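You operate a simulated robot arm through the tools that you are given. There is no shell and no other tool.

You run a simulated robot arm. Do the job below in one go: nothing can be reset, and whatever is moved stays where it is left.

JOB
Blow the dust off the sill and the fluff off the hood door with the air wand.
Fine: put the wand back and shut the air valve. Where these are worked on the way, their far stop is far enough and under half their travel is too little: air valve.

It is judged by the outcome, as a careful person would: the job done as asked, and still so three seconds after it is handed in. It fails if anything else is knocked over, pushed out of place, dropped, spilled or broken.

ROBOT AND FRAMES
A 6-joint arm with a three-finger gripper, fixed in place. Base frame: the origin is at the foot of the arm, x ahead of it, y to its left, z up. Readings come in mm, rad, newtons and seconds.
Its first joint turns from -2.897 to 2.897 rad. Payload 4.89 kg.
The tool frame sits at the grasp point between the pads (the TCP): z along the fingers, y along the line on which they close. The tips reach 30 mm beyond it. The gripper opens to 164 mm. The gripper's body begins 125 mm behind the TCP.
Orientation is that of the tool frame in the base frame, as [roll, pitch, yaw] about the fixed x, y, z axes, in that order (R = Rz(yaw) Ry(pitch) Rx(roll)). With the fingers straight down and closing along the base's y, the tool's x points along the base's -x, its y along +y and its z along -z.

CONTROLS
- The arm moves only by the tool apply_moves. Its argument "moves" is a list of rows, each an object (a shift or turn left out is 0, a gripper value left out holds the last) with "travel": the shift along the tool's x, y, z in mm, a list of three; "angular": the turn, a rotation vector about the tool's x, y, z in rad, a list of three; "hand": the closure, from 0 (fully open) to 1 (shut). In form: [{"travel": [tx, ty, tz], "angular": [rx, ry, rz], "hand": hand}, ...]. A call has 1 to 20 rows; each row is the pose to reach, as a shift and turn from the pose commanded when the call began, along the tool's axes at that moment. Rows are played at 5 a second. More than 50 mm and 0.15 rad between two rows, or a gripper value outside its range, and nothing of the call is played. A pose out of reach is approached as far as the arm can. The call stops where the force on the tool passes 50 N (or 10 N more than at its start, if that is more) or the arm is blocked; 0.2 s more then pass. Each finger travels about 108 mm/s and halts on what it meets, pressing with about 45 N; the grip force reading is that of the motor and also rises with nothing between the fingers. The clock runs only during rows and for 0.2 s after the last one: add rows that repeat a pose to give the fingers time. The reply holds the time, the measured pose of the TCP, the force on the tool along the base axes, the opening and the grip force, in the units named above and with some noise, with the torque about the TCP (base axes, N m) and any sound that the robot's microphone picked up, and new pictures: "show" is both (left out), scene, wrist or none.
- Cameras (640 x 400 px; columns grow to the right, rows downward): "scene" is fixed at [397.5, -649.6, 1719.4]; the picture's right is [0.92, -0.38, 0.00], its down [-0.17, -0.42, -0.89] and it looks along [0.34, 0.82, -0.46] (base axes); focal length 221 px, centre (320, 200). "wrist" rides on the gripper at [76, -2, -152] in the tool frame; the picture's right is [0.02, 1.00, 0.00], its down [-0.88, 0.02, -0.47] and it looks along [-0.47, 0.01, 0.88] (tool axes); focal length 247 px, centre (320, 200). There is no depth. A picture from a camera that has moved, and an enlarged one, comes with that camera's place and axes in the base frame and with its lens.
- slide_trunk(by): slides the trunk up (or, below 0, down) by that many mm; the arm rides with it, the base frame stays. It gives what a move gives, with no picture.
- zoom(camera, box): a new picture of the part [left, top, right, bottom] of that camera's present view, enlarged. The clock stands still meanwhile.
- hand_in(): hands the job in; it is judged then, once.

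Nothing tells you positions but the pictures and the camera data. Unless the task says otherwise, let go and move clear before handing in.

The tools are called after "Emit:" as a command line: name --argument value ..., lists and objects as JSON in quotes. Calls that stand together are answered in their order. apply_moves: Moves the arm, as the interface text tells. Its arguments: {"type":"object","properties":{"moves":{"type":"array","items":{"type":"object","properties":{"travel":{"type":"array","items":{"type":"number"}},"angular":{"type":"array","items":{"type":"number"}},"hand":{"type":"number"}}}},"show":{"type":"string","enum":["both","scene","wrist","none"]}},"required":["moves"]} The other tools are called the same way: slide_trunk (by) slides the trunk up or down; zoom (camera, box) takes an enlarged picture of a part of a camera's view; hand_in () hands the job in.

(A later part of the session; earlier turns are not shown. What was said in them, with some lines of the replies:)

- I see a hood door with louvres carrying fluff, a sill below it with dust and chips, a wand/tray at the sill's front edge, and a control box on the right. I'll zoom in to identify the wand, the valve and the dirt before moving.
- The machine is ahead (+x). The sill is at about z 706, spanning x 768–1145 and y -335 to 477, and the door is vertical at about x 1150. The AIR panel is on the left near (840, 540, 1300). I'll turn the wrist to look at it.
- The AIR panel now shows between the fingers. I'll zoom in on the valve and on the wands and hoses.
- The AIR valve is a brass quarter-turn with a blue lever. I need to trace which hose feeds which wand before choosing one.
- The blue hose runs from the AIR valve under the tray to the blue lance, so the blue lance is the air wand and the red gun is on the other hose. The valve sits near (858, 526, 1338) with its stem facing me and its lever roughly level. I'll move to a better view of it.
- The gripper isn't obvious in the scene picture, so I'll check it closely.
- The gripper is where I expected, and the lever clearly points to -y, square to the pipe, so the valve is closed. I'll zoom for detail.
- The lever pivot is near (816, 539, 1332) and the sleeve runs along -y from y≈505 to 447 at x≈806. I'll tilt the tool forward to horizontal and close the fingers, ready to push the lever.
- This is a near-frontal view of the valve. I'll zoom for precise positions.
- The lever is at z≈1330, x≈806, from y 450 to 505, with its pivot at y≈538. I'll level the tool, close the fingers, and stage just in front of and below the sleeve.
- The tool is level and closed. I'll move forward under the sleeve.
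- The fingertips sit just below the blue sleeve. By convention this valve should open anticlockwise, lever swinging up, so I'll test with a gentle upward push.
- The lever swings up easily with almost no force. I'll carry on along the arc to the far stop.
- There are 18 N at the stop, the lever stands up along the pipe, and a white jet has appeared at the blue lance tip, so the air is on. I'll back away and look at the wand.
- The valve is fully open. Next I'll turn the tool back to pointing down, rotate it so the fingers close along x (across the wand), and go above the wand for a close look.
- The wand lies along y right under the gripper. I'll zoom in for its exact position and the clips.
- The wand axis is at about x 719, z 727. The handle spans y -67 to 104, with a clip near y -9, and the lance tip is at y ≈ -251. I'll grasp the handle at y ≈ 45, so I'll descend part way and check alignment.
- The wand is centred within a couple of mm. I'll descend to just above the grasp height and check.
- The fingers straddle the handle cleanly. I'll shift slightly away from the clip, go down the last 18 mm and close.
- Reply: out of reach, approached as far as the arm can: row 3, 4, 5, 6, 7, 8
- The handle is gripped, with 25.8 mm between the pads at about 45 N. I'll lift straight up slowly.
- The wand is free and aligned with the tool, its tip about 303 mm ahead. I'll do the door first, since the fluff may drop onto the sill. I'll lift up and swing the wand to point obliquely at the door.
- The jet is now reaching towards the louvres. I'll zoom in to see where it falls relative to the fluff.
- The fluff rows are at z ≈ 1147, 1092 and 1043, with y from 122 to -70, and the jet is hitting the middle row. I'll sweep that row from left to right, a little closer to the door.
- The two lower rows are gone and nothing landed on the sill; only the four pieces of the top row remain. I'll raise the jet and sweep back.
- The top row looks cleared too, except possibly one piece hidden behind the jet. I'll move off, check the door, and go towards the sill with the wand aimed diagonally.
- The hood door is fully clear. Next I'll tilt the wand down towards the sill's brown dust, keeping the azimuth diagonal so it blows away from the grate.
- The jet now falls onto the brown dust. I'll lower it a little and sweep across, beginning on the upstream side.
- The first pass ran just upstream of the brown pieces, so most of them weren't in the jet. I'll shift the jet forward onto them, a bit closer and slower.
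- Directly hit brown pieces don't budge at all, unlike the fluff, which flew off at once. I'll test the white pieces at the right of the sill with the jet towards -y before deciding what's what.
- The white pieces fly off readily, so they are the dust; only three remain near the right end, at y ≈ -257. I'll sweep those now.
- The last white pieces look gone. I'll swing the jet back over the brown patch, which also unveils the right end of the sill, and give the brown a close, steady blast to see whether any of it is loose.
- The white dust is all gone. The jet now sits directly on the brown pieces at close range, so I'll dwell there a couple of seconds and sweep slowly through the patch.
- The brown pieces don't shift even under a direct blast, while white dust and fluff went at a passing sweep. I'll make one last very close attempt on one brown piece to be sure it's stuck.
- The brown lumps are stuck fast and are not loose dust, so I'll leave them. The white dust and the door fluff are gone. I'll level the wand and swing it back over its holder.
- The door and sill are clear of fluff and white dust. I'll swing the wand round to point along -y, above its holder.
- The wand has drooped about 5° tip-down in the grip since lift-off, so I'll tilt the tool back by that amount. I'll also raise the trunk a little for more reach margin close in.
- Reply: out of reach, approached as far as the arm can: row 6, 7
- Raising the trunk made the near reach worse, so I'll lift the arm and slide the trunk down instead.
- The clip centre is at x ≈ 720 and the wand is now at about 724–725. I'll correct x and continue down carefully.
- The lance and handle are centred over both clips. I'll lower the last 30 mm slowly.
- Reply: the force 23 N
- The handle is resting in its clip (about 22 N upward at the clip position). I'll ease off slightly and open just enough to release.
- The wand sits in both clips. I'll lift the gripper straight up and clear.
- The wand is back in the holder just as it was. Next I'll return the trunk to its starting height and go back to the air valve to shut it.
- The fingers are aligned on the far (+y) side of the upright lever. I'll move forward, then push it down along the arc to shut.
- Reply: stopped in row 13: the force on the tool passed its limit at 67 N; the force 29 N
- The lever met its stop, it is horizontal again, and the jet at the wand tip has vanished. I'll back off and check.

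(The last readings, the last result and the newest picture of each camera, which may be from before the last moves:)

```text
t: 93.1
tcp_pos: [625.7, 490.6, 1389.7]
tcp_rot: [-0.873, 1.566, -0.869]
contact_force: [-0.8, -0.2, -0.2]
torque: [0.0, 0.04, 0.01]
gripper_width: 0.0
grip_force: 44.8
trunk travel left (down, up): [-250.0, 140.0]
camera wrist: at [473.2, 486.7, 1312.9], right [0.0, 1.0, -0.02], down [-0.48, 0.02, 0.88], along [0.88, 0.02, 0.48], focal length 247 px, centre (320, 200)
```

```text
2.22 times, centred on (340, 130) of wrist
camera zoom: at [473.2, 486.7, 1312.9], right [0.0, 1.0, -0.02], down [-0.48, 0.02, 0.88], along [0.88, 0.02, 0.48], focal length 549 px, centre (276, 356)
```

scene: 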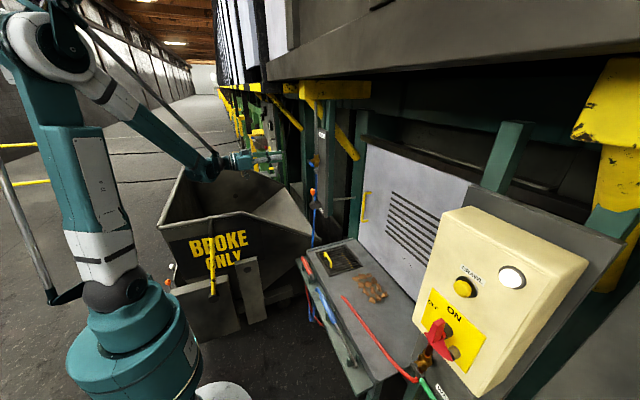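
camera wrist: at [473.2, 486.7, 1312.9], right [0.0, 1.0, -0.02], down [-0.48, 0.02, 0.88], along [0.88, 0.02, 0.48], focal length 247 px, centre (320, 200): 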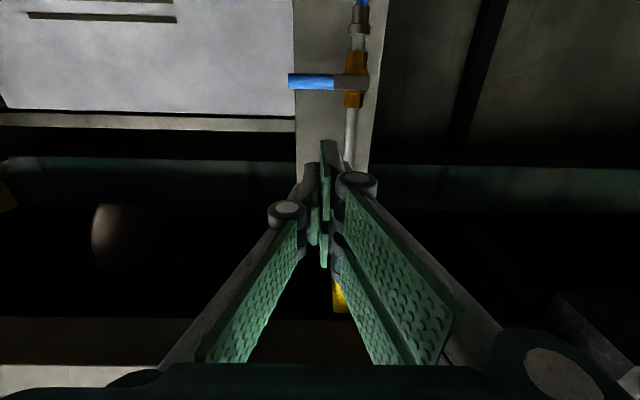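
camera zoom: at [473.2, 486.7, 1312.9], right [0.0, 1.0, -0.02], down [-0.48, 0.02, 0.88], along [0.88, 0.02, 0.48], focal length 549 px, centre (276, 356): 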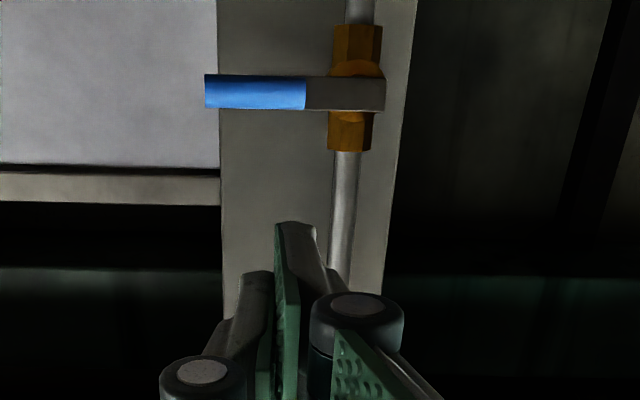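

The valve is shut, the wand is in its clips, and the jet is off. I'll move clear, back to the starting pose, for a final check against the first picture.

Emit:
apply_moves --moves '[{"travel": [-9, -16, 0], "angular": [0, 0.131, 0], "hand": 1}, {"travel": [-18, -32, -1], "angular": [0, 0.262, 0], "hand": 0.9}, {"travel": [-27, -48, -1], "angular": [0, 0.393, 0], "hand": 0.8}, {"travel": [-37, -63, -2], "angular": [0, 0.524, 0], "hand": 0.7}, {"travel": [-46, -79, -2], "angular": [0, 0.654, 0], "hand": 0.6}, {"travel": [-55, -95, -3], "angular": [0, 0.785, 0], "hand": 0.5}, {"travel": [-64, -111, -3], "angular": [0, 0.916, 0], "hand": 0.4}, {"travel": [-73, -127, -4], "angular": [0, 1.047, 0], "hand": 0.3}, {"travel": [-82, -143, -4], "angular": [0, 1.178, 0], "hand": 0.2}, {"travel": [-92, -158, -5], "angular": [0, 1.309, 0], "hand": 0.1}, {"travel": [-101, -174, -5], "angular": [0, 1.44, 0], "hand": 0}, {"travel": [-110, -190, -6], "angular": [0, 1.571, 0], "hand": 0}, {"travel": [-145, -220, -6], "angular": [0, 1.571, 0], "hand": 0}, {"travel": [-180, -250, -6], "angular": [0, 1.571, 0], "hand": 0}, {"travel": [-210, -280, -6], "angular": [0, 1.571, 0], "hand": 0}, {"travel": [-234, -298, -6], "angular": [0, 1.571, 0], "hand": 0}, {"travel": [-234, -298, -6], "angular": [0, 1.571, 0], "hand": 0}]' --show "both"

Emit:
zoom --camera "wrist" --box '[180, 90, 440, 220]'

Emit:
zoom --camera "wrist" --box '[130, 190, 430, 360]'

```text
t: 96.7
tcp_pos: [618.4, 189.1, 1625.6]
tcp_rot: [-3.138, 0.002, -3.136]
contact_force: [-0.8, 0.7, 0.5]
torque: [0.1, -0.03, -0.01]
gripper_width: 164.1
grip_force: 0.0
trunk travel left (down, up): [-250.0, 140.0]
camera wrist: at [541.4, 188.6, 1777.1], right [-0.03, 1.0, 0.0], down [0.88, 0.02, 0.48], along [0.47, 0.01, -0.88], focal length 247 px, centre (320, 200)
```

scene: 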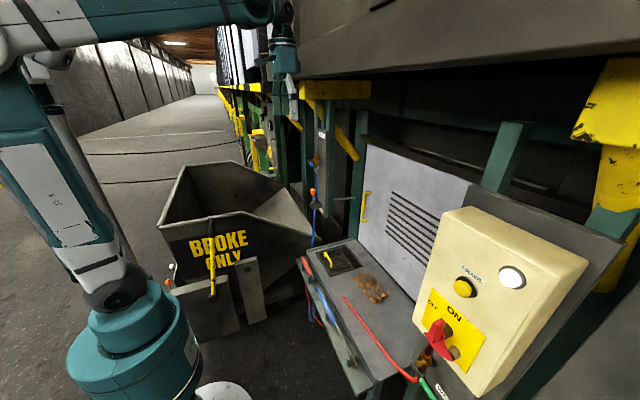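
wrist: 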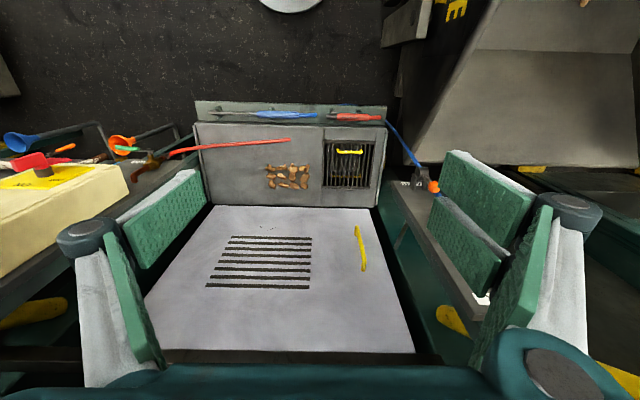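

```text
2.46 times, centred on (310, 155) of wrist
camera zoom: at [541.4, 188.6, 1777.1], right [-0.03, 1.0, 0.0], down [0.88, 0.02, 0.48], along [0.47, 0.01, -0.88], focal length 608 px, centre (345, 311)
```

zoom: 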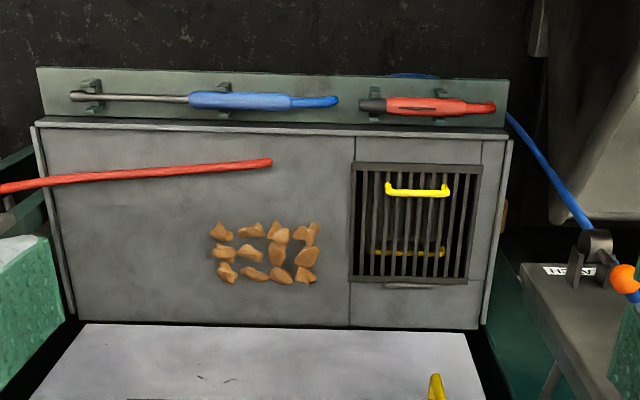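

```text
2.13 times, centred on (280, 275) of wrist
camera zoom: at [541.4, 188.6, 1777.1], right [-0.03, 1.0, 0.0], down [0.88, 0.02, 0.48], along [0.47, 0.01, -0.88], focal length 527 px, centre (405, 40)
```

zoom: 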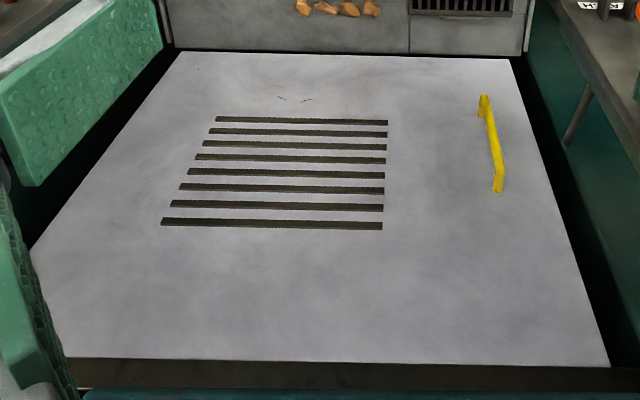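

The door and sill match the starting view, apart from the fluff and white dust now being gone. The wand is in its clips, the air valve is shut, and everything else is where it was; the brown lumps are stuck fast and don't respond to air. I'm handing in.

Emit:
hand_in

```text
The job is handed in.
```

The white dust is off the sill and the fluff is off the hood door. The air wand is back in its clips and the air valve is shut.

The patch of brown lumps on the sill is still there. I went over it several times, including a steady blast with the nozzle about 40 mm away, and none of it moved. The white dust and the fluff came off in a passing sweep, so I took the lumps to be stuck on rather than dust and left them.

In the last pictures nothing else looked moved or knocked over. The arm is clear and back at about its starting position with the gripper open. I couldn't see where the blown-off pieces ended up; none were visible on the sill or door.
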